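You operate a simulated robot arm through the tools that you are given. There is no shell and no other tool. Be economical: measure what you need, move in short steps, check, and stop when the job is done.

Carry out the task below with a simulated robot arm. There is one attempt and no reset: what you move stays moved.

Task
Tighten the long pane's two thumb screws in turn till it sits flush.
Fine: the blue and the green one; each to its dot first, then each to its bar.

Only the result counts: the job must be done as asked and must still hold three seconds after the hand-in. Knocking over, shifting, dropping, spilling or breaking anything else fails it.

Robot
A 6-joint arm with a fingered hand on a trunk, on a base that drives. Base frame: it is fixed to the floor where the robot stands at the start and does not move with it; the origin is under the middle of the robot, x ahead of it, y to its left, z up; the surface under the hand at the start is at about z = 970. Lengths are in mm, angles in rad, forces in N, time in s.
With the tool pointing down near the work surface it reaches from about 320 to 700 mm from the robot's upright axis, wherever it stands. Its first joint turns from -2.007 to 2.007 rad. Places, roughly: blue thumb screw [900, 0, 1200]; green thumb screw [900, 0, 1400]; long clear pane [1200, -1200, 1500]; yellow thumb screw [700, 200, 1100]. Payload 4 kg.
The tool frame sits at the grasp point between the pads (the TCP): z along the fingers, y along the line on which they close. The tips reach 26 mm beyond it. The gripper opens to 156 mm. The gripper's body begins 73 mm behind the TCP. The gripper is a hand of 4 fingers: y runs from the thumb to the fingers, the wrist lies at [0, 0, -239] in the tool frame, and closing takes about 1.5 s.
Orientation is told as [roll, pitch, yaw] about the base's x, y, z axes, in that order, counted from this pose: with the fingers straight down and closing along the base's y, the tool's x points along the base's -x, its y along +y and its z along -z.

Tools
- The arm moves only by the tool nudge_tool. Its argument "targets" is a list of rows, each a list of 2 entries, a list of its own where there are three numbers: the shift along the tool's x, y, z in units of 20 mm (1.0 is 20 mm), then the turn, a rotation vector about the tool's x, y, z in units of 6 degrees (1.0 is 6 degrees). In form: [[[tx, ty, tz], [wx, wy, wz]], ...]. A call has 1 to 20 rows; each row shifts and turns the commanded pose from where the row before left it, along the tool's axes as they then stand. "hand" is the gripper command, from -1 (shut) to 1 (fully open), values between in proportion, set as the call begins (left out, the last holds). A call with a number of a shift or a turn outside -1 to 1 is refused whole. Each row takes 0.2 s and may step no farther than 50 mm and 0.15 rad from the row before; otherwise, or with a gripper value out of range, the whole call is refused. Where a pose cannot be reached the arm comes as near as it can. A force on the tool above 40 N (or 10 N above the force at the start of the call, whichever is more), or a blocked arm, ends the call early, and 0.2 s more pass. The fingers move at their own pace (about 72 mm/s each) and stop on an object; they squeeze with about 22 N. The grip force told is the motor's: it shows also when the fingers shut on nothing. Time passes only in rows, and 0.2 s behind the last, so rows that do not move let the fingers close. It gives the time, the measured TCP pose, the force on the tool (base axes), the opening and the grip force at its end, in the units of the frame above (readings bear some noise), with the torque about the TCP (base axes, N m) and any sound that the robot's microphone picked up, and new pictures: "views" is both (left out), scene, wrist or none.
- Cameras (640 x 400 px; columns grow to the right, rows downward): "scene" is now at [28.2, 153.5, 1844.1]; the picture's right is [0.01, -1.00, 0.00], its down [-0.59, -0.01, -0.81] and it looks along [0.81, 0.01, -0.59] (base axes); focal length 252 px, centre (320, 200). "wrist" rides on the gripper at [58, -58, -91] in the tool frame; the picture's right is [0.71, 0.71, 0.00], its down [-0.53, 0.53, -0.67] and it looks along [-0.47, 0.47, 0.74] (tool axes); focal length 265 px, centre (320, 200). There is no depth. A picture from a camera that has moved, and an enlarged one, comes with that camera's place and axes in the base frame and with its lens.
- lift_body(by): slides the trunk up (or, below 0, down) by that many mm; the arm and the scene camera ride with it, the base frame stays. It gives what a move gives, with no picture.
- steer(legs): drives the robot by 1 to 6 legs, each [ahead, left, turn to the left] in mm, mm and rad, along the robot's own axes; the way and the turn of a leg run together, so that a leg with both is an arc; at most 1500 mm and 3.142 rad a leg. The arm and the cameras ride along, it lands a little off, and it stops where it bumps. It gives what a move gives, and a new picture of the scene camera.
- curl_fingers(finger1, finger2, finger3, thumb_bend): sets how far each is bent, from 0 (flat) to 1 (curled in); at 0.3 the hand is open as for a grip, at 0.7 the pads meet at the TCP. One left out holds its place. A second passes; each finger stops where it meets its share of the squeeze, and holds until it gets a number again. A gripper value or a shape takes the hand back. It gives what a move gives, with no picture; readings hold the bend of each and the force on the fingers (four entries, about 0 where the hand has none), thumb and palm.
- hand_shape(shape): the hand has 4 fingers and takes this shape, open, in about a second: jaw (thumb against the fingers, like two jaws); tri (thumb and two fingers); tip (a fingertip pinch); poke (one finger out to press); point (the index stretched); flat (the hand flat); cup (the hand cupped); fist (a fist). The gripper value then closes the fingers along that shape, each until it touches; the sizes above hold for jaw. It gives what a move gives, with no picture.
- head_to(pan, tilt): turns the head with the scene camera to pan (to the left, within 2.705 rad either way) and tilt (down, from -0.506 to 1.204), counted from straight ahead of the robot. It gives what a move gives, and a new picture of the scene camera.
- inspect(camera, box): a new picture of the part [left, top, right, bottom] of that camera's present view, enlarged. It takes no simulated time.
- job_done(): hands the job in; it is judged then, once.

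Work in short steps. Places have to be worked out from the pictures, the camera data and where the tool is seen: move nearer, look again, correct. Check each grasp and each placing, and mend what went wrong. You have 120 turns and 260 pictures in all, those below and enlarged ones among them. Open the gripper and draw the arm clear of the work before you hand the job in, unless the task says otherwise; then end with one line.

The tools are called after ">>>" by a JSON object that holds its "name" and its "arguments". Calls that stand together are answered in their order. nudge_tool: Moves the arm, as the interface text tells. Its arguments: {"type":"object","properties":{"targets":{"type":"array"},"hand":{"type":"number"},"views":{"type":"string","enum":["both","scene","wrist","none"]}},"required":["targets"]} The other tools are called the same way: lift_body (by) slides the trunk up or down; hand_shape (shape) gives the hand a shape; curl_fingers (finger1, finger2, finger3, thumb_bend) moves the fingers one by one; steer (legs) drives the base; head_to (pan, tilt) turns the head that bears the scene camera; inspect (camera, box) takes an enlarged picture of a part of a camera's view; job_done () hands the job in.

At the start:

```text
time_s: 0.0
position: [390.0, 71.3, 1616.8]
tcp_rot: [0.0, -0.002, 0.001]
contact_force: [-1.0, 0.3, -0.2]
wrist_torque: [0.0, 0.02, 0.0]
opening: 155.8
finger_force: 0.1
shape: jaw
bend: [0.3, 0.3, 0.3, 0.3]
finger forces: [0.0, 0.0, 0.0, 0.1, 0.0, 0.0]
trunk travel left (down, up): [-918.0, 72.0]
robot x, y, heading: [-3.6, 0.5, -0.003]
head pan, tilt: [0.01, 0.632]
```

scene: 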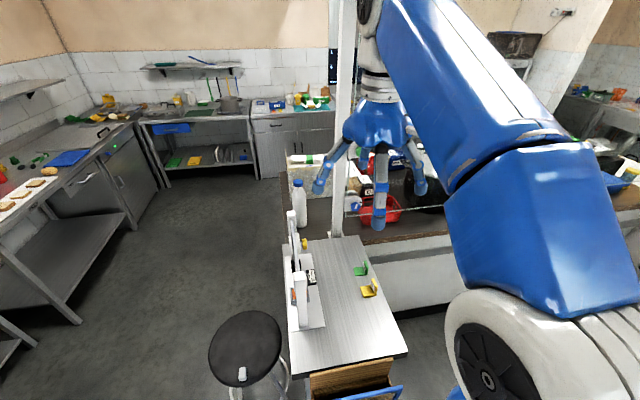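
wrist: 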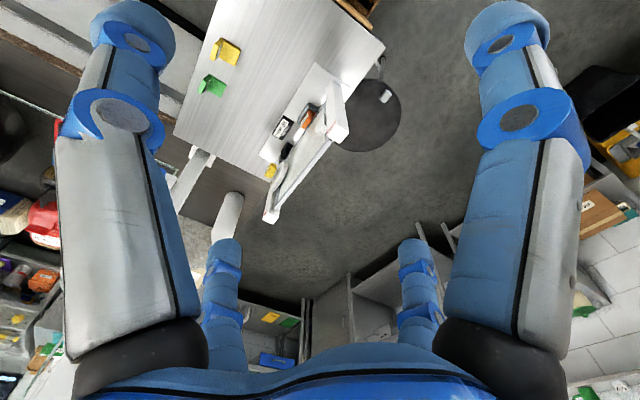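

The scene shows a small table ahead with an upright white frame at its left. I'll enlarge that region from both cameras.

>>> {"name": "inspect", "arguments": {"camera": "scene", "box": [260, 170, 420, 370]}}

>>> {"name": "inspect", "arguments": {"camera": "wrist", "box": [170, 0, 410, 230]}}

```text
2.00 times, centred on (340, 270) of scene
camera zoom: at [28.2, 153.5, 1844.1], right [0.01, -1.0, 0.0], down [-0.59, -0.01, -0.81], along [0.81, 0.01, -0.59], focal length 505 px, centre (280, 60)
```

zoom: 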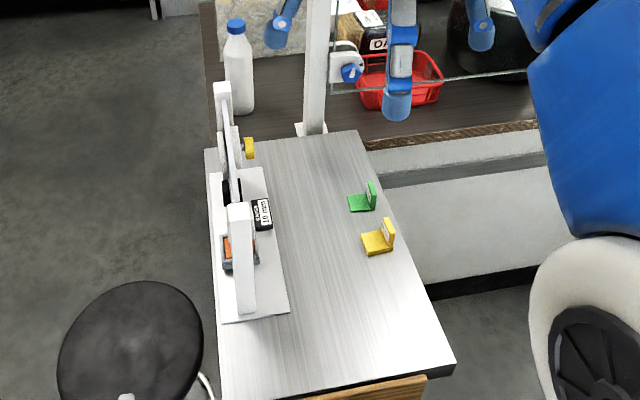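

```text
1.74 times, centred on (290, 115) of wrist
camera zoom: at [331.7, 13.3, 1708.3], right [-0.71, 0.71, 0.0], down [0.52, 0.53, 0.67], along [0.47, 0.47, -0.74], focal length 462 px, centre (372, 348)
```

zoom: 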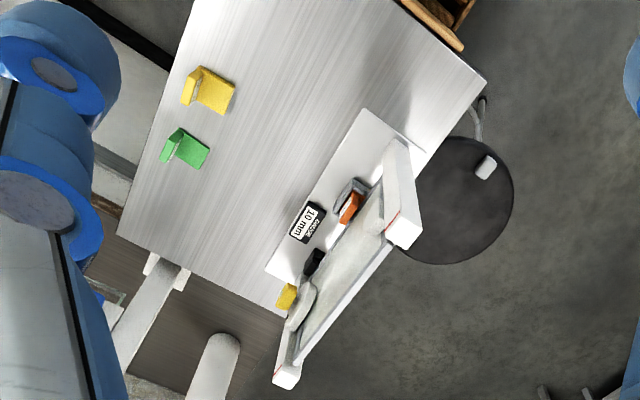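

The blue screw is on a mast behind the table, and a long pane seems to run off to the right. I'll turn the head to see the mast and the green screw.

>>> {"name": "head_to", "arguments": {"pan": -0.1, "tilt": 0.2}}

>>> {"name": "head_to", "arguments": {"pan": -0.9, "tilt": 0.3}}

```text
time_s: 0.9
position: [390.2, 70.2, 1618.0]
tcp_rot: [0.002, -0.004, -0.001]
contact_force: [-1.2, 0.0, 0.5]
wrist_torque: [-0.01, 0.04, -0.03]
opening: 156.0
finger_force: 0.1
shape: jaw
bend: [0.3, 0.3, 0.3, 0.3]
finger forces: [0.0, 0.0, 0.0, 0.0, 0.1, 0.1]
trunk travel left (down, up): [-918.0, 72.0]
robot x, y, heading: [-6.0, 0.3, -0.002]
head pan, tilt: [-0.099, 0.201]
camera scene: at [33.0, 143.4, 1883.6], right [-0.1, -1.0, 0.0], down [-0.2, 0.02, -0.98], along [0.97, -0.1, -0.2], focal length 252 px, centre (320, 200)
```

scene: 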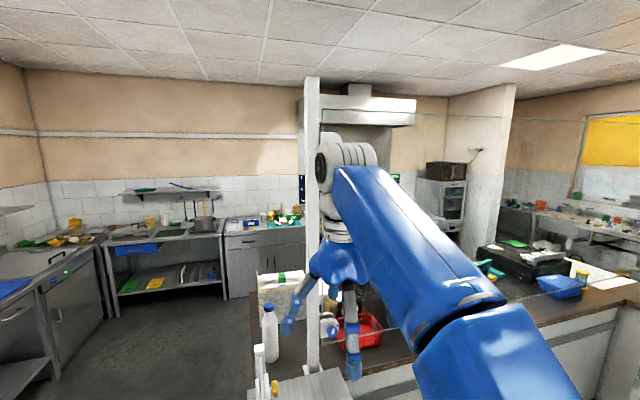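

```text
time_s: 2.0
position: [391.2, 71.2, 1617.1]
tcp_rot: [0.0, 0.0, -0.001]
contact_force: [0.5, 0.2, -0.3]
wrist_torque: [0.0, 0.01, -0.02]
opening: 155.9
finger_force: 0.1
shape: jaw
bend: [0.3, 0.3, 0.3, 0.3]
finger forces: [0.0, 0.1, 0.0, 0.0, 0.0, 0.0]
trunk travel left (down, up): [-918.0, 72.0]
robot x, y, heading: [1.2, -0.1, -0.008]
head pan, tilt: [-0.901, 0.3]
camera scene: at [-1.5, 79.5, 1874.4], right [-0.78, -0.62, 0.0], down [-0.18, 0.23, -0.96], along [0.59, -0.75, -0.3], focal length 252 px, centre (320, 200)
```

scene: 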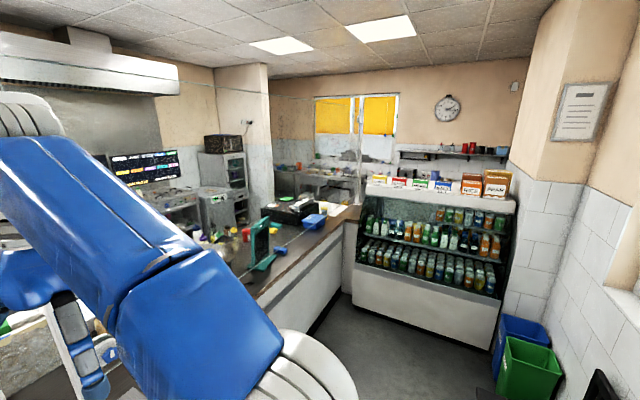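

The arm hides the mast. The screws face the robot, so I'll swing the hand about the wrist until the fingers point ahead.

>>> {"name": "nudge_tool", "arguments": {"targets": [[[-0.987, 0, -0.041], [0, -0.79, 0]], [[-0.987, 0, -0.041], [0, -0.79, 0]], [[-0.987, 0, -0.041], [0, -0.79, 0]], [[-0.987, 0, -0.041], [0, -0.79, 0]], [[-0.987, 0, -0.041], [0, -0.79, 0]], [[-0.987, 0, -0.041], [0, -0.79, 0]], [[-0.987, 0, -0.041], [0, -0.79, 0]], [[-0.987, 0, -0.041], [0, -0.79, 0]], [[-0.987, 0, -0.041], [0, -0.79, 0]], [[-0.987, 0, -0.041], [0, -0.79, 0]], [[-0.987, 0, -0.041], [0, -0.79, 0]], [[-0.987, 0, -0.041], [0, -0.79, 0]], [[-0.987, 0, -0.041], [0, -0.79, 0]], [[-0.987, 0, -0.041], [0, -0.79, 0]], [[-0.987, 0, -0.041], [0, -0.79, 0]], [[-0.987, 0, -0.041], [0, -0.79, 0]], [[-0.987, 0, -0.041], [0, -0.79, 0]], [[-0.987, 0, -0.041], [0, -0.79, 0]], [[-0.987, 0, -0.041], [0, -0.79, 0]]], "views": "wrist"}}

>>> {"name": "head_to", "arguments": {"pan": 0.0, "tilt": 0.4}}

```text
time_s: 6.0
position: [626.9, 71.5, 1857.6]
tcp_rot: [3.089, -1.567, -3.092]
contact_force: [0.2, -0.4, -0.7]
wrist_torque: [-0.06, 0.01, 0.03]
opening: 156.0
finger_force: 0.1
shape: jaw
bend: [0.3, 0.3, 0.3, 0.3]
finger forces: [0.0, 0.1, 0.0, 0.0, 0.0, 0.0]
trunk travel left (down, up): [-918.0, 72.0]
robot x, y, heading: [1.4, 0.9, -0.004]
head pan, tilt: [-0.901, 0.3]
camera wrist: at [534.5, 12.8, 1798.3], right [0.0, 0.71, -0.71], down [-0.67, 0.53, 0.52], along [0.74, 0.47, 0.48], focal length 265 px, centre (320, 200)
```

wrist: 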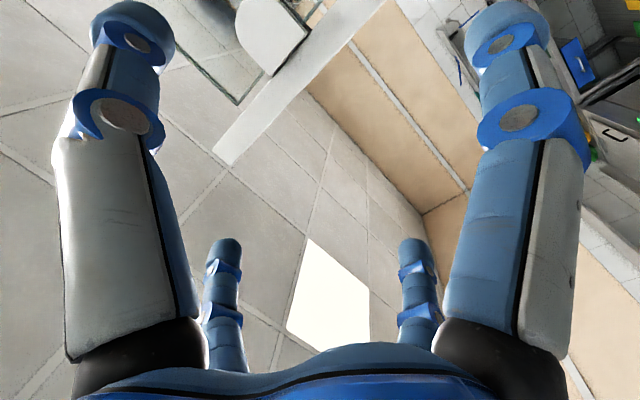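

```text
time_s: 7.2
position: [625.7, 71.7, 1856.3]
tcp_rot: [2.94, -1.568, -2.941]
contact_force: [0.6, -0.5, 0.0]
wrist_torque: [-0.01, 0.01, 0.0]
opening: 155.9
finger_force: 0.0
shape: jaw
bend: [0.3, 0.3, 0.3, 0.3]
finger forces: [0.0, 0.1, 0.0, 0.0, 0.1, 0.0]
trunk travel left (down, up): [-918.0, 72.0]
robot x, y, heading: [-2.3, -1.6, 0.0]
head pan, tilt: [0.0, 0.4]
camera scene: at [32.0, 152.3, 1865.1], right [0.0, -1.0, 0.0], down [-0.39, 0.0, -0.92], along [0.92, 0.0, -0.39], focal length 252 px, centre (320, 200)
```

scene: 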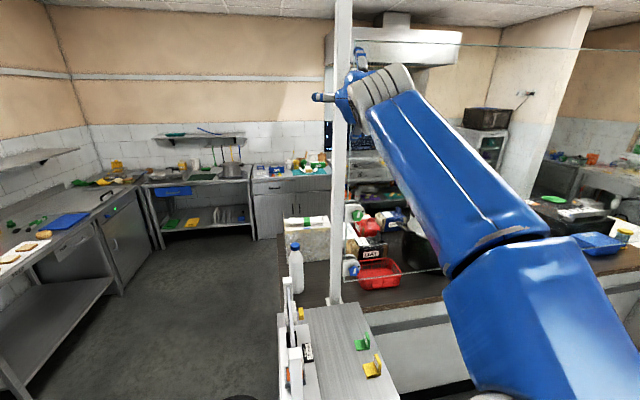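

The mast seems to overlap the hand in the view; I enlarge to learn which is in front and to see the screws.

>>> {"name": "inspect", "arguments": {"camera": "scene", "box": [280, 40, 420, 150]}}

>>> {"name": "inspect", "arguments": {"camera": "scene", "box": [270, 170, 430, 310]}}

```text
3.64 times, centred on (350, 95) of scene
camera zoom: at [32.0, 152.3, 1865.1], right [0.0, -1.0, 0.0], down [-0.39, 0.0, -0.92], along [0.92, 0.0, -0.39], focal length 918 px, centre (211, 582)
```

zoom: 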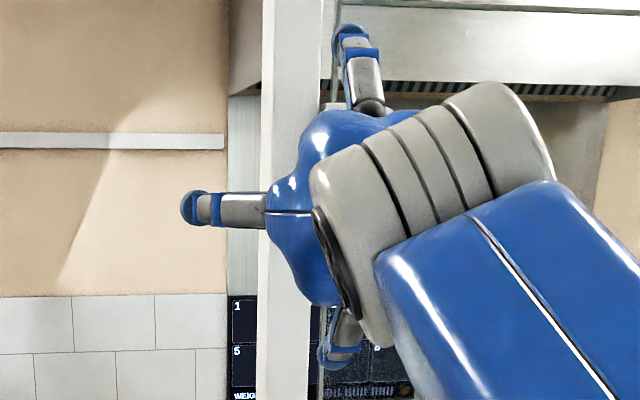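

```text
2.86 times, centred on (350, 240) of scene
camera zoom: at [32.0, 152.3, 1865.1], right [0.0, -1.0, 0.0], down [-0.39, 0.0, -0.92], along [0.92, 0.0, -0.39], focal length 721 px, centre (234, 86)
```

zoom: 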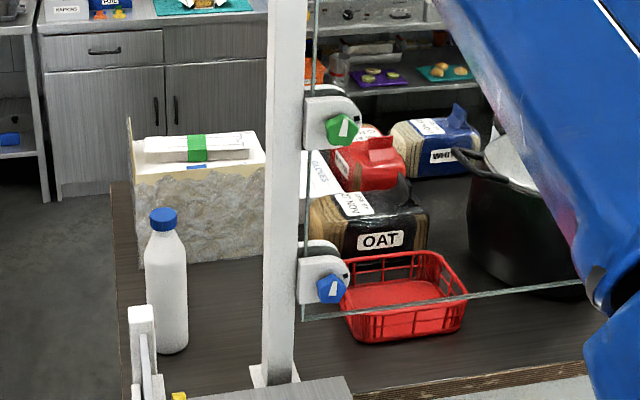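

The hand is well in front of the mast, and both screw heads with white arrows face me. I lower the trunk so that camera and hand come level with the screws.

>>> {"name": "lift_body", "arguments": {"by": -420}}

>>> {"name": "head_to", "arguments": {"pan": -0.1, "tilt": 0.15}}

```text
refused: -420 is not a number from -400 to 400
```

```text
time_s: 8.0
position: [627.6, 71.5, 1855.2]
tcp_rot: [2.976, -1.566, -2.975]
contact_force: [0.3, 0.4, 0.3]
wrist_torque: [0.03, 0.0, 0.01]
opening: 155.9
finger_force: 0.1
shape: jaw
bend: [0.3, 0.3, 0.3, 0.3]
finger forces: [0.0, 0.0, 0.1, 0.0, 0.0, 0.0]
trunk travel left (down, up): [-918.0, 72.0]
robot x, y, heading: [-0.3, -0.2, -0.0]
head pan, tilt: [-0.099, 0.15]
camera scene: at [32.0, 143.5, 1888.3], right [-0.1, -1.0, 0.0], down [-0.15, 0.01, -0.99], along [0.98, -0.1, -0.15], focal length 252 px, centre (320, 200)
```

scene: 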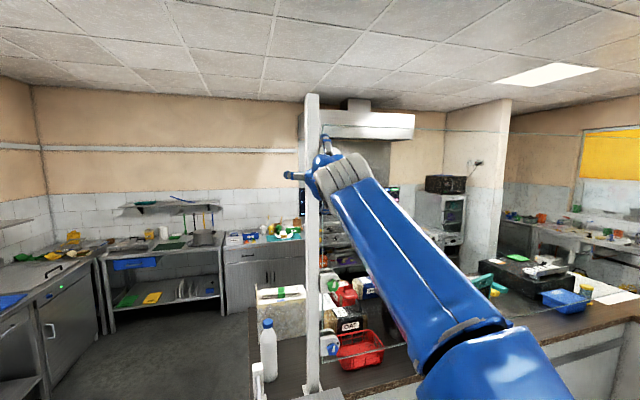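

The limit is 400 per call; I lower by 390.

>>> {"name": "lift_body", "arguments": {"by": -390}}

>>> {"name": "head_to", "arguments": {"pan": -0.1, "tilt": 0.15}}

```text
time_s: 11.7
position: [627.4, 71.3, 1466.4]
tcp_rot: [2.978, -1.566, -2.977]
contact_force: [0.7, 0.0, -0.2]
wrist_torque: [-0.02, -0.02, -0.02]
opening: 156.1
finger_force: 0.0
shape: jaw
bend: [0.3, 0.3, 0.3, 0.3]
finger forces: [0.0, 0.1, 0.1, 0.1, 0.1, 0.0]
trunk travel left (down, up): [-528.0, 462.0]
robot x, y, heading: [0.1, 1.3, -0.001]
head pan, tilt: [-0.099, 0.15]
```

```text
time_s: 12.3
position: [626.3, 70.4, 1466.7]
tcp_rot: [2.982, -1.567, -2.982]
contact_force: [-0.4, 0.0, -1.3]
wrist_torque: [0.01, 0.01, -0.01]
opening: 156.0
finger_force: 0.0
shape: jaw
bend: [0.3, 0.3, 0.3, 0.3]
finger forces: [0.0, 0.1, 0.0, 0.0, 0.0, 0.1]
trunk travel left (down, up): [-528.0, 462.0]
robot x, y, heading: [1.0, 1.9, -0.007]
head pan, tilt: [-0.099, 0.15]
camera scene: at [31.7, 143.3, 1498.4], right [-0.1, -1.0, 0.0], down [-0.15, 0.01, -0.99], along [0.98, -0.1, -0.15], focal length 252 px, centre (320, 200)
```

scene: 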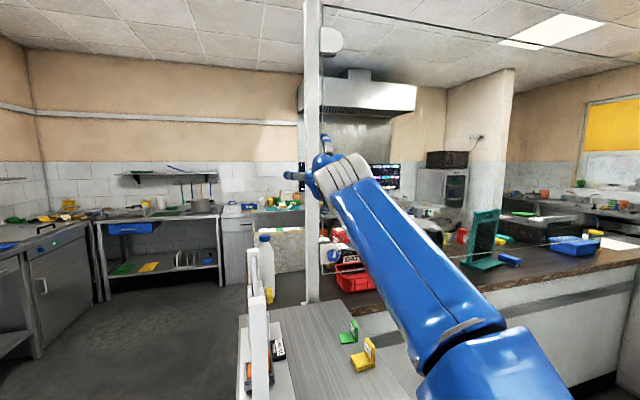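

From two views the blue screw is at about (931, 2, 1145) and the green at about (931, 2, 1417). I move the hand right, to clear the scene camera's view of both.

>>> {"name": "nudge_tool", "arguments": {"targets": [[[0, -1, 0], [0, 0, 0]], [[0, -1, 0], [0, 0, 0]], [[0, -1, 0], [0, 0, 0]], [[0, -1, 0], [0, 0, 0]], [[0, -1, 0], [0, 0, 0]], [[0, -1, 0], [0, 0, 0]], [[0, -1, 0], [0, 0, 0]], [[0, -1, 0], [0, 0, 0]]], "views": "scene"}}

>>> {"name": "inspect", "arguments": {"camera": "scene", "box": [310, 160, 360, 200]}}

>>> {"name": "inspect", "arguments": {"camera": "scene", "box": [310, 236, 360, 276]}}

```text
time_s: 14.1
position: [626.0, -90.7, 1466.2]
tcp_rot: [3.024, -1.567, -3.022]
contact_force: [-0.4, -0.7, -0.7]
wrist_torque: [-0.04, -0.03, 0.03]
opening: 155.8
finger_force: 0.0
shape: jaw
bend: [0.3, 0.3, 0.3, 0.3]
finger forces: [0.1, 0.0, 0.0, 0.0, 0.0, 0.0]
trunk travel left (down, up): [-528.0, 462.0]
robot x, y, heading: [-0.7, 1.0, 0.002]
head pan, tilt: [-0.099, 0.15]
camera scene: at [31.9, 142.9, 1498.4], right [-0.1, -1.0, 0.0], down [-0.15, 0.02, -0.99], along [0.98, -0.1, -0.15], focal length 252 px, centre (320, 200)
```

scene: 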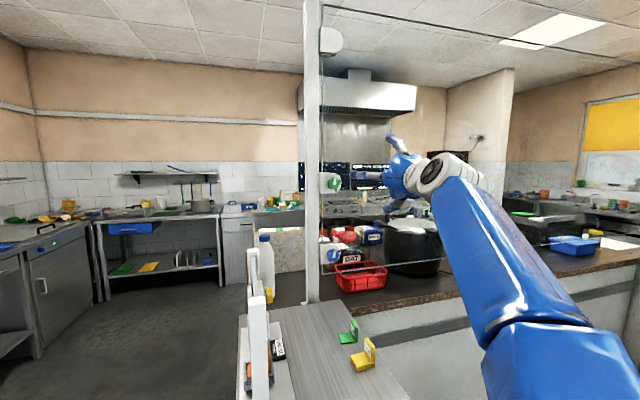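

```text
10.00 times, centred on (335, 180) of scene
camera zoom: at [31.9, 142.9, 1498.4], right [-0.1, -1.0, 0.0], down [-0.15, 0.02, -0.99], along [0.98, -0.1, -0.15], focal length 2524 px, centre (170, 400)
```

zoom: 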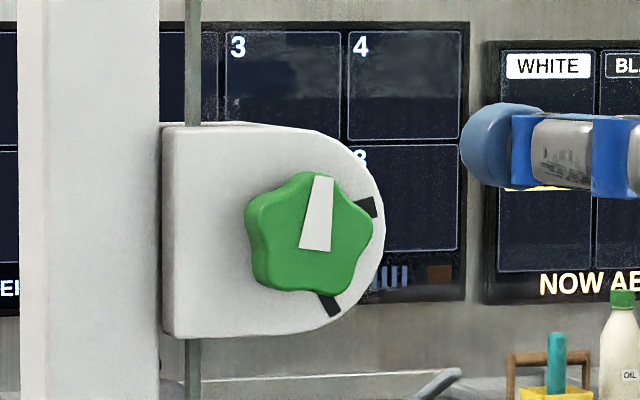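

```text
10.00 times, centred on (335, 256) of scene
camera zoom: at [31.9, 142.9, 1498.4], right [-0.1, -1.0, 0.0], down [-0.15, 0.02, -0.99], along [0.98, -0.1, -0.15], focal length 2524 px, centre (170, -360)
```

zoom: 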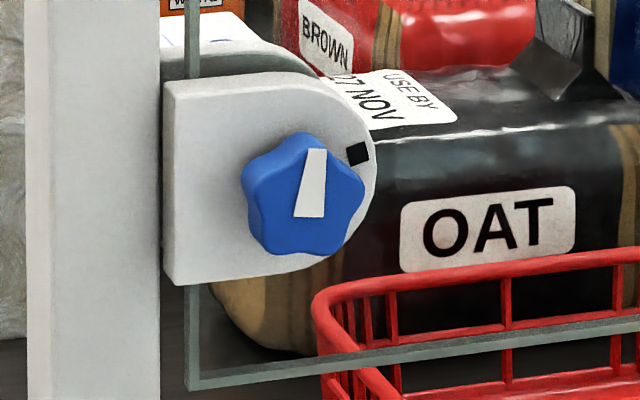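

Both pointers are now clear. They point up, with the dot about 65° clockwise and the bar about 150° clockwise, and each knob is about 45 mm across. Refined positions are blue (920, 5, 1156) and green (921, 4, 1423). I bring the hand down in front of the blue screw at x≈626.

>>> {"name": "nudge_tool", "arguments": {"targets": [[[1, 0.32, 0], [0, 0, 0]], [[1, 0.32, 0], [0, 0, 0]], [[1, 0.32, 0], [0, 0, 0]], [[1, 0.32, 0], [0, 0, 0]], [[1, 0.32, 0], [0, 0, 0]], [[1, 0.32, 0], [0, 0, 0]], [[1, 0.32, 0], [0, 0, 0]], [[1, 0.32, 0], [0, 0, 0]], [[1, 0.32, 0], [0, 0, 0]], [[1, 0.32, 0], [0, 0, 0]], [[1, 0.32, 0], [0, 0, 0]], [[1, 0.32, 0], [0, 0, 0]], [[1, 0.32, 0], [0, 0, 0]], [[1, 0.32, 0], [0, 0, 0]], [[1, 0.32, 0], [0, 0, 0]]], "hand": -0.18}}

```text
time_s: 17.3
position: [621.6, 17.9, 1235.6]
tcp_rot: [2.973, -1.567, -2.972]
contact_force: [0.5, 0.5, -0.5]
wrist_torque: [0.01, 0.01, 0.0]
opening: 63.9
finger_force: 0.1
shape: jaw
bend: [0.41, 0.41, 0.41, 0.7]
finger forces: [0.0, 0.1, 0.0, 0.1, 0.0, 0.1]
out of reach, approached as far as the arm can: row 8, 9, 10, 11, 12, 13
trunk travel left (down, up): [-528.0, 462.0]
robot x, y, heading: [3.0, 0.9, 0.001]
head pan, tilt: [-0.099, 0.15]
camera scene: at [31.6, 143.2, 1498.4], right [-0.1, -1.0, 0.0], down [-0.15, 0.01, -0.99], along [0.98, -0.1, -0.15], focal length 252 px, centre (320, 200)
camera wrist: at [530.1, -40.7, 1177.2], right [0.0, 0.71, -0.71], down [-0.67, 0.53, 0.52], along [0.74, 0.47, 0.48], focal length 265 px, centre (320, 200)
```

scene: 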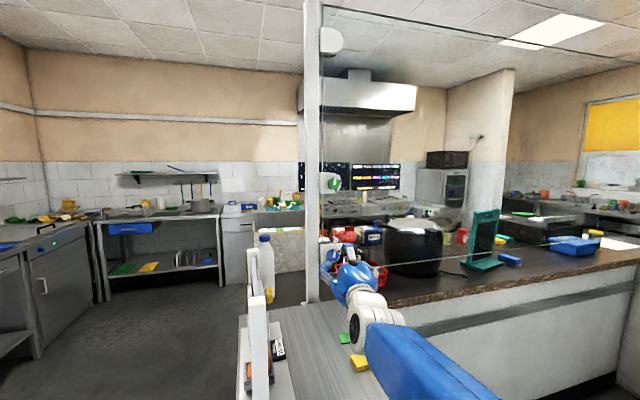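
wrist: 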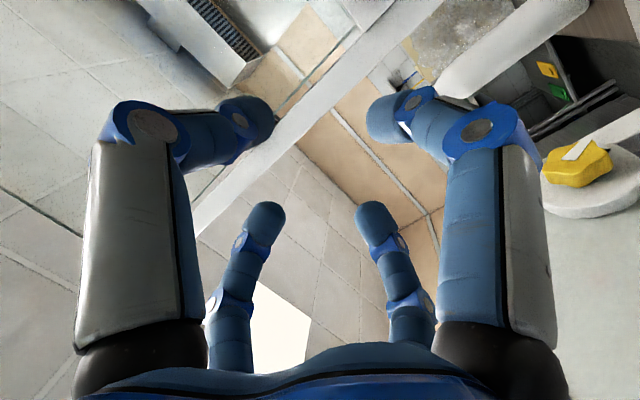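

The arm is too folded here to get lower. I advance 160 mm, which should unfold it, and check the height.

>>> {"name": "nudge_tool", "arguments": {"targets": [[[0, 0, 1], [0, 0, 0]], [[0, 0, 1], [0, 0, 0]], [[0, 0, 1], [0, 0, 0]], [[0, 0, 1], [0, 0, 0]], [[0, 0, 1], [0, 0, 0]], [[0, 0, 1], [0, 0, 0]], [[0, 0, 1], [0, 0, 0]], [[0, 0, 1], [0, 0, 0]]]}}

```text
time_s: 19.1
position: [784.2, 18.8, 1236.5]
tcp_rot: [2.942, -1.567, -2.942]
contact_force: [-0.5, -0.4, 0.0]
wrist_torque: [-0.01, 0.04, 0.01]
opening: 64.1
finger_force: 0.0
shape: jaw
bend: [0.41, 0.41, 0.41, 0.7]
finger forces: [0.0, 0.1, 0.0, 0.0, 0.0, 0.1]
trunk travel left (down, up): [-528.0, 462.0]
robot x, y, heading: [0.7, 3.0, -0.002]
head pan, tilt: [-0.099, 0.15]
camera scene: at [32.4, 143.4, 1498.3], right [-0.1, -1.0, 0.0], down [-0.15, 0.01, -0.99], along [0.98, -0.1, -0.15], focal length 252 px, centre (320, 200)
camera wrist: at [692.3, -39.8, 1179.0], right [0.0, 0.71, -0.71], down [-0.67, 0.53, 0.52], along [0.74, 0.47, 0.48], focal length 265 px, centre (320, 200)
```

scene: 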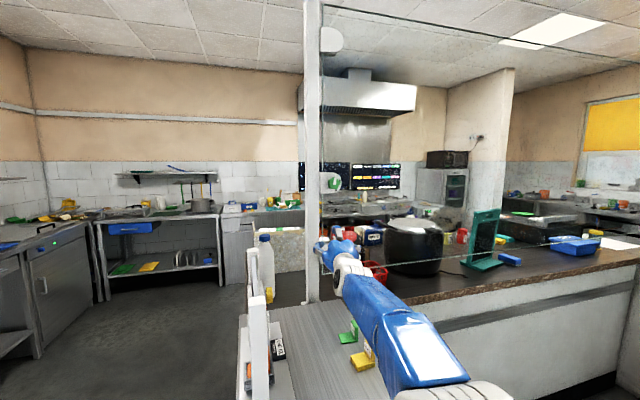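
wrist: 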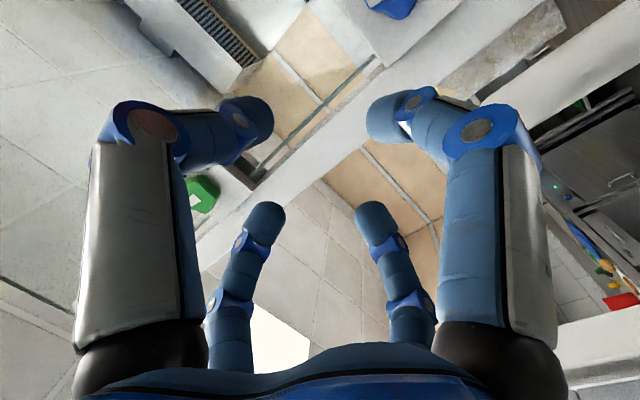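

The blue knob now appears at the top of the wrist view. I lower 80 mm and shift 13 mm right to line up with it.

>>> {"name": "nudge_tool", "arguments": {"targets": [[[1, -0.2, 0], [0, 0, 0]], [[1, -0.2, 0], [0, 0, 0]], [[1, -0.2, 0], [0, 0, 0]], [[1, -0.1, 0], [0, 0, 0]]]}}

>>> {"name": "inspect", "arguments": {"camera": "scene", "box": [300, 226, 360, 274]}}

```text
time_s: 20.1
position: [783.0, 4.1, 1155.8]
tcp_rot: [2.942, -1.565, -2.941]
contact_force: [-0.7, -0.8, -0.3]
wrist_torque: [0.0, 0.01, -0.04]
opening: 64.3
finger_force: 0.0
shape: jaw
bend: [0.41, 0.41, 0.41, 0.7]
finger forces: [0.0, 0.0, 0.0, 0.1, 0.0, 0.1]
trunk travel left (down, up): [-528.0, 462.0]
robot x, y, heading: [0.3, -2.7, -0.001]
head pan, tilt: [-0.099, 0.15]
camera scene: at [31.8, 143.3, 1498.4], right [-0.1, -1.0, 0.0], down [-0.15, 0.01, -0.99], along [0.98, -0.1, -0.15], focal length 252 px, centre (320, 200)
camera wrist: at [691.7, -53.9, 1098.6], right [0.0, 0.71, -0.71], down [-0.67, 0.53, 0.52], along [0.74, 0.47, 0.48], focal length 265 px, centre (320, 200)
```

scene: 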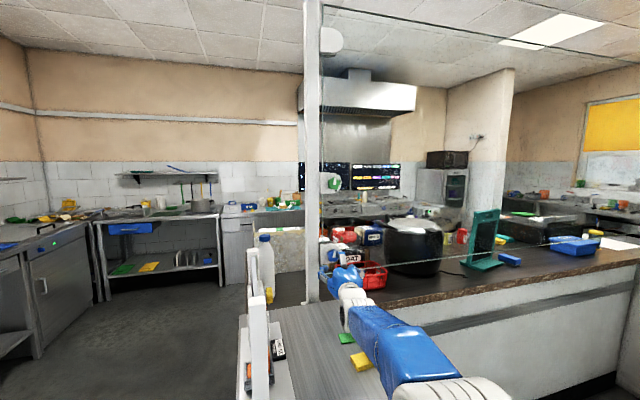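
wrist: 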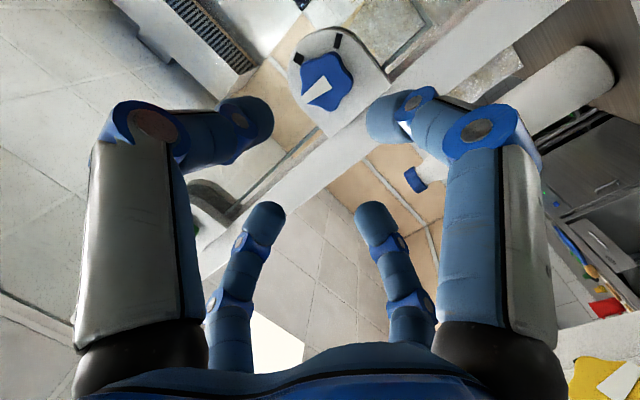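

```text
8.33 times, centred on (330, 250) of scene
camera zoom: at [31.8, 143.3, 1498.4], right [-0.1, -1.0, 0.0], down [-0.15, 0.01, -0.99], along [0.98, -0.1, -0.15], focal length 2103 px, centre (237, -217)
```

zoom: 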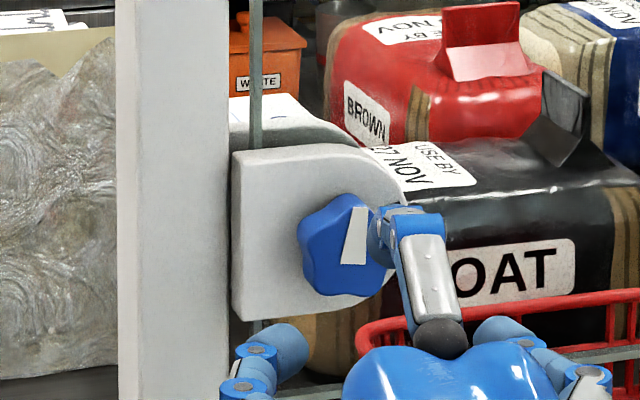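

The wrist view shows knob, pointer and both marks. Combining the views puts the blue knob face at about (934, 3, 1150). I enlarge to read the angles.

>>> {"name": "inspect", "arguments": {"camera": "wrist", "box": [270, 15, 400, 145]}}

```text
3.08 times, centred on (335, 80) of wrist
camera zoom: at [691.7, -53.9, 1098.6], right [0.0, 0.71, -0.71], down [-0.67, 0.53, 0.52], along [0.74, 0.47, 0.48], focal length 817 px, centre (274, 569)
```

zoom: 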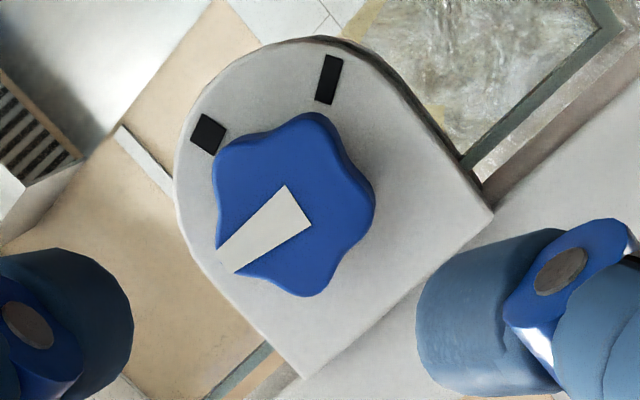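

Marks in the plate plane sit at about 73° (dot) and 158° (bar) clockwise, with the pointer at about 7°, so the first turn is about 66°. I pre-rotate the hand 30° counter-clockwise, trim the position and advance to x≈880.

>>> {"name": "nudge_tool", "arguments": {"targets": [[[0.3, -0.05, 0], [0, 0, 0]], [[0, 0, 0], [0, 0, -1]], [[0, 0, 0], [0, 0, -1]], [[0, 0, 0], [0, 0, -1]], [[0, 0, 0], [0, 0, -1]], [[0, 0, 0], [0, 0, -1]], [[0, 0, 1], [0, 0, 0]], [[0, 0, 1], [0, 0, 0]], [[0, 0, 1], [0, 0, 0]], [[0, 0, 1], [0, 0, 0]], [[0, 0, 0.8], [0, 0, 0]]]}}

>>> {"name": "inspect", "arguments": {"camera": "scene", "box": [300, 226, 360, 274]}}

```text
time_s: 22.5
position: [880.1, 3.3, 1151.4]
tcp_rot: [-1.575, -1.048, 1.577]
contact_force: [0.3, -0.7, -0.4]
wrist_torque: [0.03, -0.01, -0.01]
opening: 64.1
finger_force: 0.0
shape: jaw
bend: [0.41, 0.41, 0.41, 0.7]
finger forces: [0.0, 0.0, 0.1, 0.1, 0.0, 0.0]
trunk travel left (down, up): [-528.0, 462.0]
robot x, y, heading: [-0.4, 0.1, 0.005]
head pan, tilt: [-0.099, 0.15]
camera scene: at [32.5, 143.4, 1498.3], right [-0.1, -1.0, 0.0], down [-0.15, 0.01, -0.99], along [0.98, -0.1, -0.15], focal length 252 px, centre (320, 200)
camera wrist: at [788.3, -76.3, 1129.5], right [0.0, 0.26, -0.97], down [-0.67, 0.72, 0.19], along [0.74, 0.65, 0.18], focal length 265 px, centre (320, 200)
```

scene: 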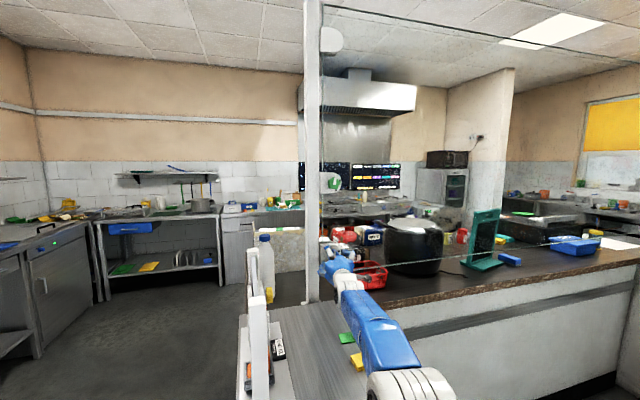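
wrist: 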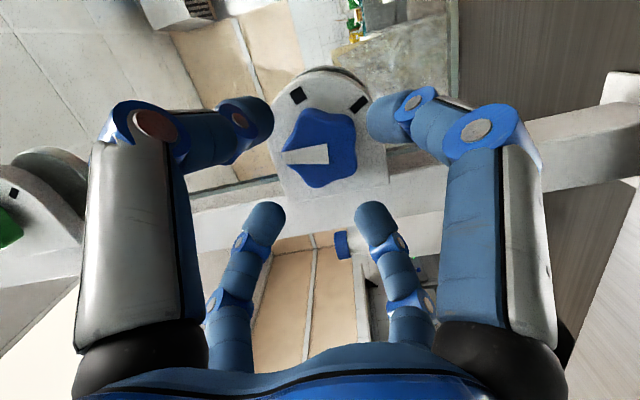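

```text
8.33 times, centred on (330, 250) of scene
camera zoom: at [32.5, 143.4, 1498.3], right [-0.1, -1.0, 0.0], down [-0.15, 0.01, -0.99], along [0.98, -0.1, -0.15], focal length 2103 px, centre (237, -217)
```

zoom: 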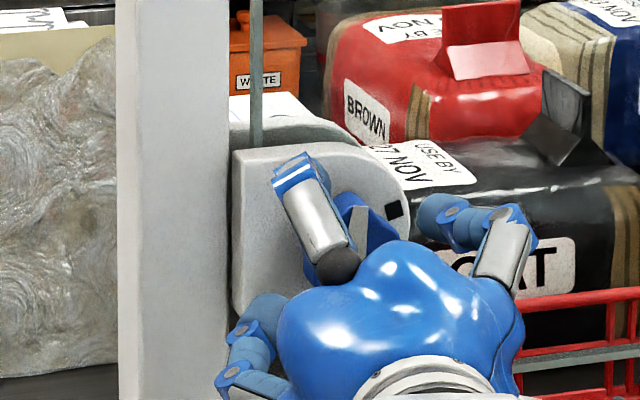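

The knob is centred between the fingers with its face at x≈930. I advance 34 mm so the tips straddle the knob.

>>> {"name": "nudge_tool", "arguments": {"targets": [[[0, 0, 0.6], [0, 0, 0]], [[0, 0, 0.6], [0, 0, 0]], [[0, 0, 0.5], [0, 0, 0]]], "views": "wrist"}}

>>> {"name": "inspect", "arguments": {"camera": "wrist", "box": [220, 60, 420, 260]}}

```text
time_s: 23.3
position: [911.4, 4.0, 1153.4]
tcp_rot: [-1.581, -1.048, 1.577]
contact_force: [-16.4, 1.3, -2.1]
wrist_torque: [-0.07, 0.29, 0.59]
opening: 64.6
finger_force: 0.1
shape: jaw
bend: [0.41, 0.4, 0.41, 0.7]
finger forces: [0.0, 15.5, 0.1, 0.0, 0.1, 0.0]
trunk travel left (down, up): [-528.0, 462.0]
robot x, y, heading: [0.6, 0.1, 0.003]
head pan, tilt: [-0.099, 0.15]
camera wrist: at [819.6, -75.4, 1131.8], right [0.0, 0.26, -0.97], down [-0.67, 0.72, 0.19], along [0.74, 0.65, 0.18], focal length 265 px, centre (320, 200)
```

wrist: 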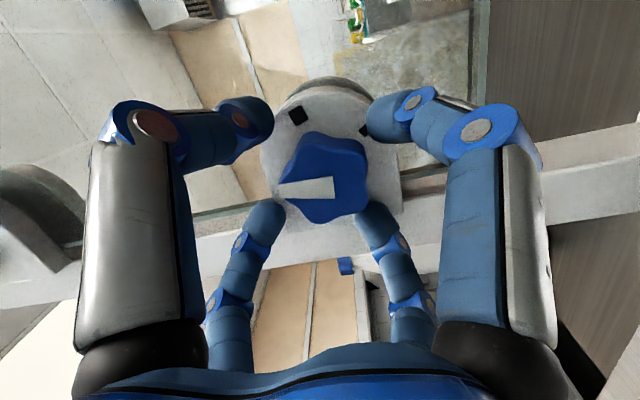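

```text
2.00 times, centred on (320, 160) of wrist
camera zoom: at [819.6, -75.4, 1131.8], right [0.0, 0.26, -0.97], down [-0.67, 0.72, 0.19], along [0.74, 0.65, 0.18], focal length 531 px, centre (320, 280)
```

zoom: 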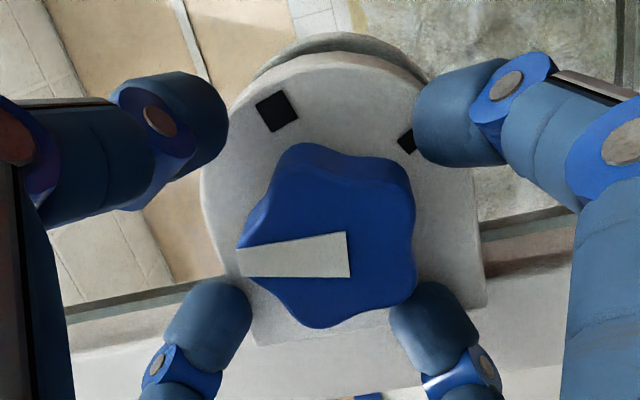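

One finger tip (left-lower) touches the plate with 15 N, so the tips are at plate depth. I back off 3 mm and close the fingers on the knob.

>>> {"name": "nudge_tool", "arguments": {"targets": [[[0, 0, -0.15], [0, 0, 0]], [[0, 0, 0], [0, 0, 0]]], "views": "none"}}

>>> {"name": "nudge_tool", "arguments": {"targets": [[[0, 0, 0], [0, 0, 0]], [[0, 0, 0], [0, 0, 0]], [[0, 0, 0], [0, 0, 0]], [[0, 0, 0], [0, 0, 0]], [[0, 0, 0], [0, 0, 0]], [[0, 0, 0], [0, 0, 0]]], "hand": -1, "views": "wrist"}}

>>> {"name": "inspect", "arguments": {"camera": "wrist", "box": [220, 60, 420, 260]}}

```text
time_s: 23.9
position: [909.3, 2.5, 1151.6]
tcp_rot: [-1.581, -1.045, 1.58]
contact_force: [-5.4, 1.2, -1.0]
wrist_torque: [0.03, 0.1, 0.23]
opening: 64.7
finger_force: 0.0
shape: jaw
bend: [0.41, 0.4, 0.41, 0.7]
finger forces: [0.0, 5.1, 0.1, 0.0, 0.0, 0.1]
trunk travel left (down, up): [-528.0, 462.0]
robot x, y, heading: [2.2, -1.9, -0.002]
head pan, tilt: [-0.099, 0.15]
```

```text
time_s: 25.3
position: [910.5, 1.5, 1153.0]
tcp_rot: [-1.583, -1.048, 1.582]
contact_force: [5.4, -3.9, 6.1]
wrist_torque: [-0.02, -0.19, -0.02]
opening: 35.9
finger_force: 21.7
shape: jaw
bend: [0.78, 0.81, 0.77, 0.7]
finger forces: [20.7, 14.2, 21.2, 0.1, 21.6, 0.1]
trunk travel left (down, up): [-528.0, 462.0]
robot x, y, heading: [-0.2, -1.0, 0.002]
head pan, tilt: [-0.099, 0.15]
camera wrist: at [818.7, -77.7, 1130.9], right [0.01, 0.26, -0.97], down [-0.67, 0.72, 0.19], along [0.74, 0.64, 0.18], focal length 265 px, centre (320, 200)
```

wrist: 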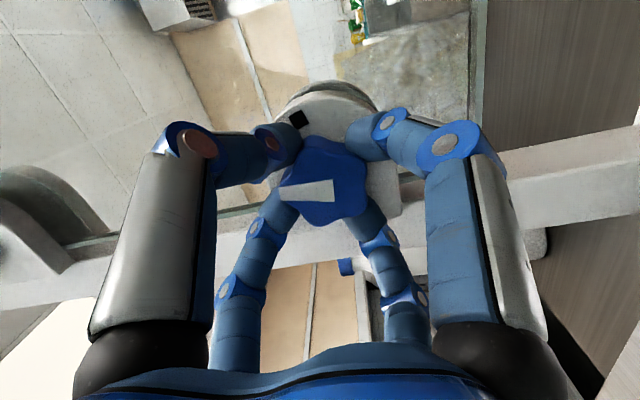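

```text
2.00 times, centred on (320, 160) of wrist
camera zoom: at [818.7, -77.7, 1130.9], right [0.01, 0.26, -0.97], down [-0.67, 0.72, 0.19], along [0.74, 0.64, 0.18], focal length 531 px, centre (320, 280)
```

zoom: 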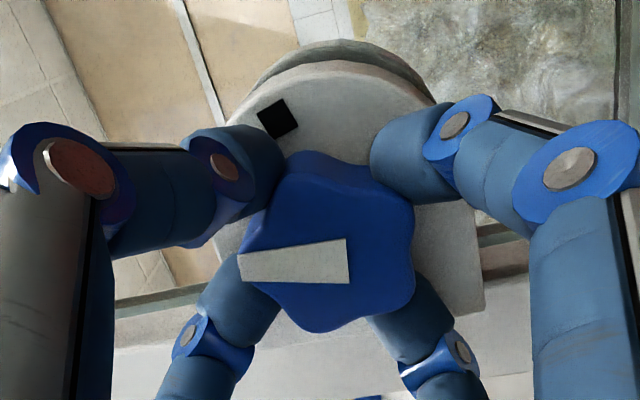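

All four fingers grip the blue knob with about 20 N each. I turn 30° clockwise and check.

>>> {"name": "nudge_tool", "arguments": {"targets": [[[0, 0, 0], [0, 0, 1]], [[0, 0, 0], [0, 0, 1]], [[0, 0, 0], [0, 0, 1]], [[0, 0, 0], [0, 0, 1]], [[0, 0, 0], [0, 0, 1]]], "views": "wrist"}}

>>> {"name": "inspect", "arguments": {"camera": "wrist", "box": [220, 60, 420, 260]}}

```text
time_s: 26.5
position: [910.4, 1.6, 1150.3]
tcp_rot: [2.242, -1.565, -2.244]
contact_force: [4.1, -7.6, 3.7]
wrist_torque: [-0.07, 0.28, -0.03]
opening: 35.4
finger_force: 22.3
shape: jaw
bend: [0.79, 0.81, 0.54, 0.7]
finger forces: [23.0, 14.7, 18.9, 0.0, 23.3, 0.0]
trunk travel left (down, up): [-528.0, 462.0]
robot x, y, heading: [-3.2, -2.1, -0.004]
head pan, tilt: [-0.099, 0.15]
camera wrist: at [818.8, -57.0, 1092.2], right [0.0, 0.71, -0.7], down [-0.67, 0.52, 0.53], along [0.74, 0.47, 0.48], focal length 265 px, centre (320, 200)
```

wrist: 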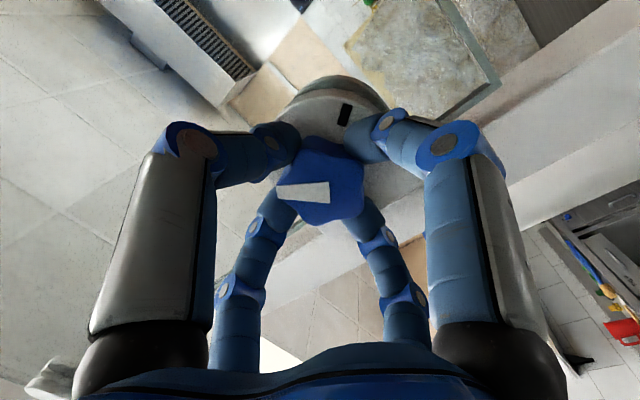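

```text
2.00 times, centred on (320, 160) of wrist
camera zoom: at [818.8, -57.0, 1092.2], right [0.0, 0.71, -0.7], down [-0.67, 0.52, 0.53], along [0.74, 0.47, 0.48], focal length 531 px, centre (320, 280)
```

zoom: 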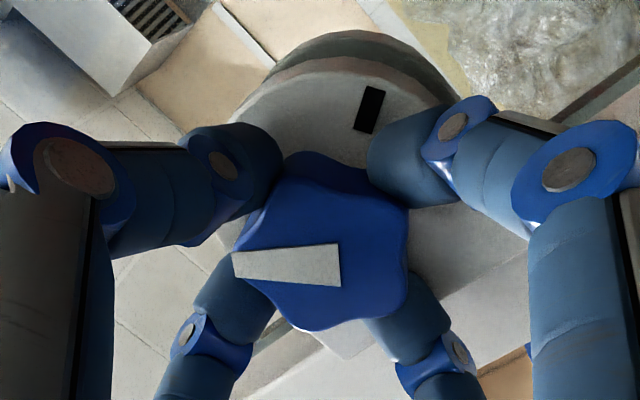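

The knob follows the hand with almost no slip. I turn a further 36°.

>>> {"name": "nudge_tool", "arguments": {"targets": [[[0, 0, 0], [0, 0, 1]], [[0, 0, 0], [0, 0, 1]], [[0, 0, 0], [0, 0, 1]], [[0, 0, 0], [0, 0, 1]], [[0, 0, 0], [0, 0, 1]], [[0, 0, 0], [0, 0, 1]]], "views": "wrist"}}

>>> {"name": "inspect", "arguments": {"camera": "wrist", "box": [220, 60, 420, 260]}}

>>> {"name": "inspect", "arguments": {"camera": "scene", "box": [310, 230, 360, 270]}}

```text
time_s: 27.9
position: [910.9, 1.1, 1148.2]
tcp_rot: [1.572, -0.938, -1.571]
contact_force: [-4.4, -8.1, -8.1]
wrist_torque: [-0.15, 0.89, 0.12]
opening: 35.9
finger_force: 22.4
shape: jaw
bend: [0.8, 0.81, 0.55, 0.7]
finger forces: [31.0, 13.6, 18.5, 0.1, 25.2, 0.0]
trunk travel left (down, up): [-528.0, 462.0]
robot x, y, heading: [1.1, -0.8, -0.001]
head pan, tilt: [-0.099, 0.15]
camera wrist: at [818.9, -11.3, 1067.8], right [0.0, 0.99, -0.15], down [-0.67, 0.11, 0.74], along [0.74, 0.1, 0.66], focal length 265 px, centre (320, 200)
```

wrist: 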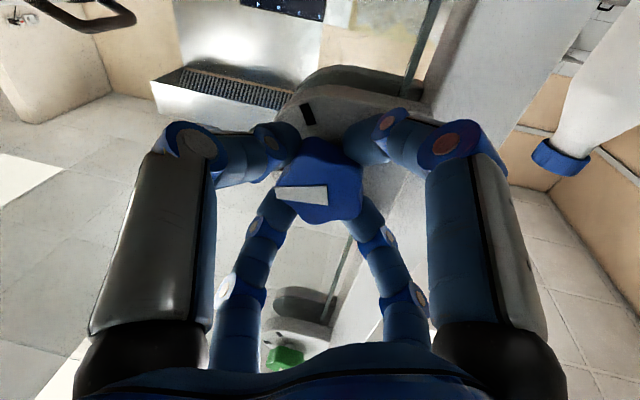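

```text
2.00 times, centred on (320, 160) of wrist
camera zoom: at [818.9, -11.3, 1067.8], right [0.0, 0.99, -0.15], down [-0.67, 0.11, 0.74], along [0.74, 0.1, 0.66], focal length 531 px, centre (320, 280)
```

zoom: 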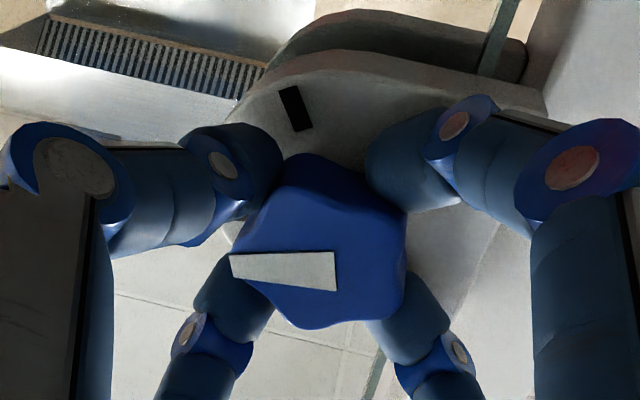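

```text
10.00 times, centred on (335, 250) of scene
camera zoom: at [32.1, 141.7, 1498.4], right [-0.1, -1.0, 0.0], down [-0.15, 0.02, -0.99], along [0.98, -0.1, -0.15], focal length 2524 px, centre (170, -300)
```

zoom: 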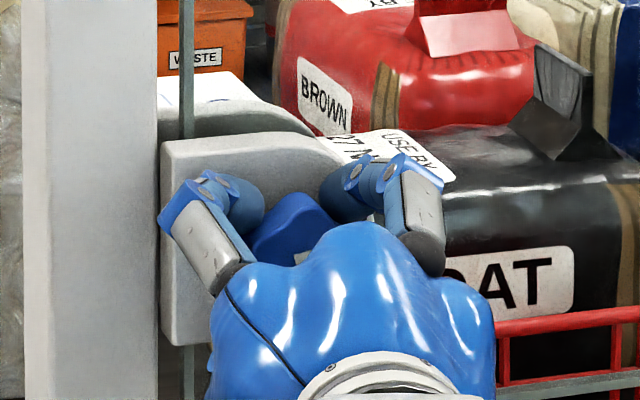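

By the wrist geometry the pointer is now at about 75-84°. The dot is hidden behind the knob, so I release and back off to measure it.

>>> {"name": "nudge_tool", "arguments": {"targets": [[[0, 0, 0], [0, 0, 0]], [[0, 0, 0], [0, 0, 0]], [[0, 0, 0], [0, 0, 0]], [[0, 0, 0], [0, 0, 0]], [[0, 0, -1], [0, 0, 0]], [[0, 0, -1], [0, 0, 0]], [[0, 0, -1], [0, 0, -1]], [[0, 0, -1], [0, 0, -1]], [[0, 0, -1], [0, 0, -1]], [[0, 0, -1], [0, 0, -1]], [[0, 0, -0.5], [0, 0, -1]], [[0, 0, 0], [0, 0, -1]]], "hand": -0.18, "views": "wrist"}}

>>> {"name": "inspect", "arguments": {"camera": "wrist", "box": [270, 15, 400, 145]}}

>>> {"name": "inspect", "arguments": {"camera": "scene", "box": [310, 230, 360, 270]}}

```text
time_s: 30.5
position: [781.2, 4.0, 1149.9]
tcp_rot: [-2.867, -1.566, 2.865]
contact_force: [0.5, -0.2, -1.1]
wrist_torque: [-0.02, 0.0, 0.0]
opening: 63.6
finger_force: 0.0
shape: jaw
bend: [0.41, 0.41, 0.41, 0.7]
finger forces: [0.1, 0.0, 0.0, 0.1, 0.1, 0.0]
trunk travel left (down, up): [-528.0, 462.0]
robot x, y, heading: [-1.4, -0.6, -0.003]
head pan, tilt: [-0.099, 0.15]
camera wrist: at [689.1, -54.7, 1092.3], right [0.0, 0.71, -0.71], down [-0.67, 0.53, 0.52], along [0.74, 0.47, 0.47], focal length 265 px, centre (320, 200)
```

wrist: 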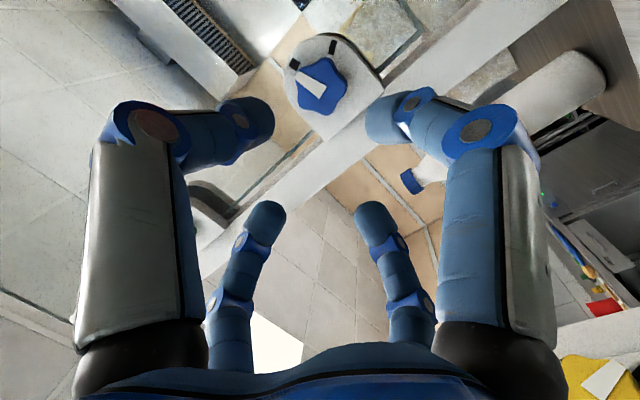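

```text
3.08 times, centred on (335, 80) of wrist
camera zoom: at [689.1, -54.7, 1092.3], right [0.0, 0.71, -0.71], down [-0.67, 0.53, 0.52], along [0.74, 0.47, 0.47], focal length 817 px, centre (274, 569)
```

zoom: 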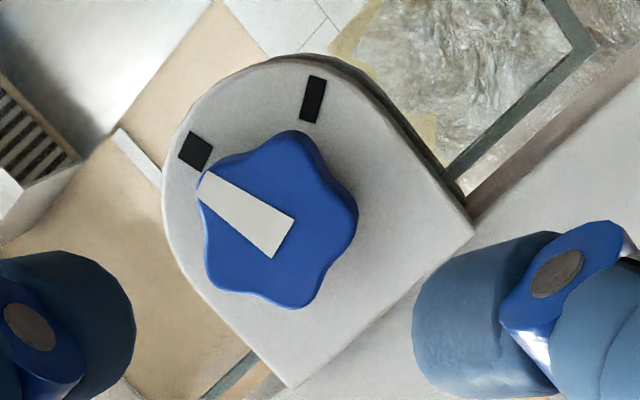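

```text
10.00 times, centred on (335, 250) of scene
camera zoom: at [32.1, 143.4, 1498.3], right [-0.1, -1.0, 0.0], down [-0.15, 0.01, -0.99], along [0.98, -0.1, -0.15], focal length 2524 px, centre (170, -300)
```

zoom: 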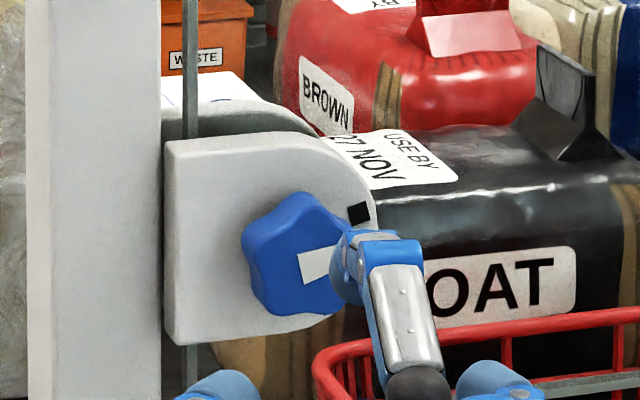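

The pointer reads about 78° and the dot about 73–77°, so it's close. I move the hand aside to get an unobstructed frontal view of both knobs.

>>> {"name": "nudge_tool", "arguments": {"targets": [[[0, -1, -0.5], [0, 0, 0]], [[0, -1, -0.5], [0, 0, 0]], [[0, -1, 0], [0, 0, 0]], [[0, -1, 0], [0, 0, 0]], [[0, -1, 0], [0, 0, 0]]], "views": "none"}}

>>> {"name": "inspect", "arguments": {"camera": "scene", "box": [324, 242, 349, 258]}}

>>> {"name": "inspect", "arguments": {"camera": "scene", "box": [324, 175, 349, 191]}}

```text
time_s: 31.7
position: [758.9, -98.3, 1151.5]
tcp_rot: [2.756, -1.566, -2.754]
contact_force: [0.4, -0.3, 0.8]
wrist_torque: [0.0, -0.01, 0.02]
opening: 64.0
finger_force: 0.2
shape: jaw
bend: [0.41, 0.41, 0.41, 0.7]
finger forces: [0.1, 0.0, 0.0, 0.0, 0.0, 0.1]
trunk travel left (down, up): [-528.0, 462.0]
robot x, y, heading: [-1.6, -0.0, -0.003]
head pan, tilt: [-0.099, 0.15]
```

```text
16.00 times, centred on (336, 250) of scene
camera zoom: at [31.8, 143.0, 1498.4], right [-0.1, -1.0, 0.0], down [-0.15, 0.02, -0.99], along [0.98, -0.1, -0.15], focal length 4038 px, centre (56, -600)
```

zoom: 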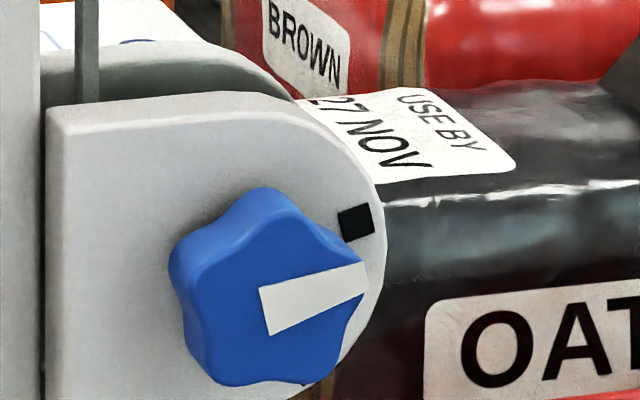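

```text
16.00 times, centred on (336, 183) of scene
camera zoom: at [31.8, 143.0, 1498.4], right [-0.1, -1.0, 0.0], down [-0.15, 0.02, -0.99], along [0.98, -0.1, -0.15], focal length 4038 px, centre (56, 472)
```

zoom: 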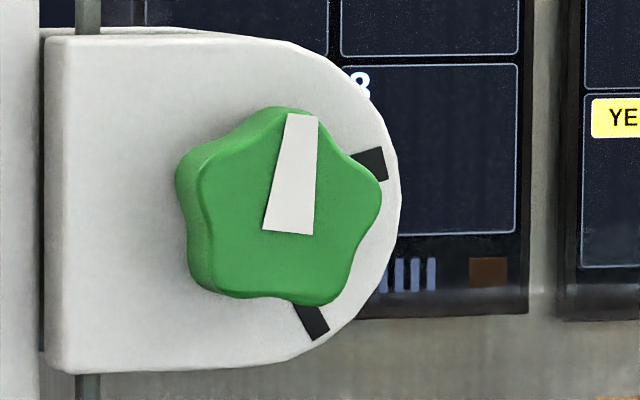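

The dot's own orientation reads about 74° on both, and the bar about 149°. The blue pointer reads 72–78°. I zoom closer on the blue pointer for a better reading.

>>> {"name": "inspect", "arguments": {"camera": "scene", "box": [331, 248, 341, 258]}}

```text
16.00 times, centred on (336, 253) of scene
camera zoom: at [31.8, 143.0, 1498.4], right [-0.1, -1.0, 0.0], down [-0.15, 0.02, -0.99], along [0.98, -0.1, -0.15], focal length 4038 px, centre (64, -648)
```

zoom: 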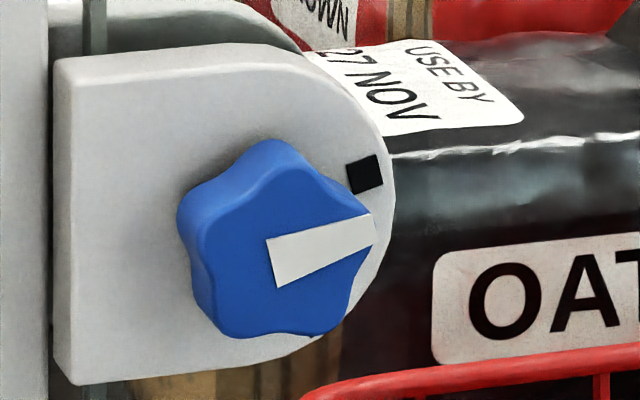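

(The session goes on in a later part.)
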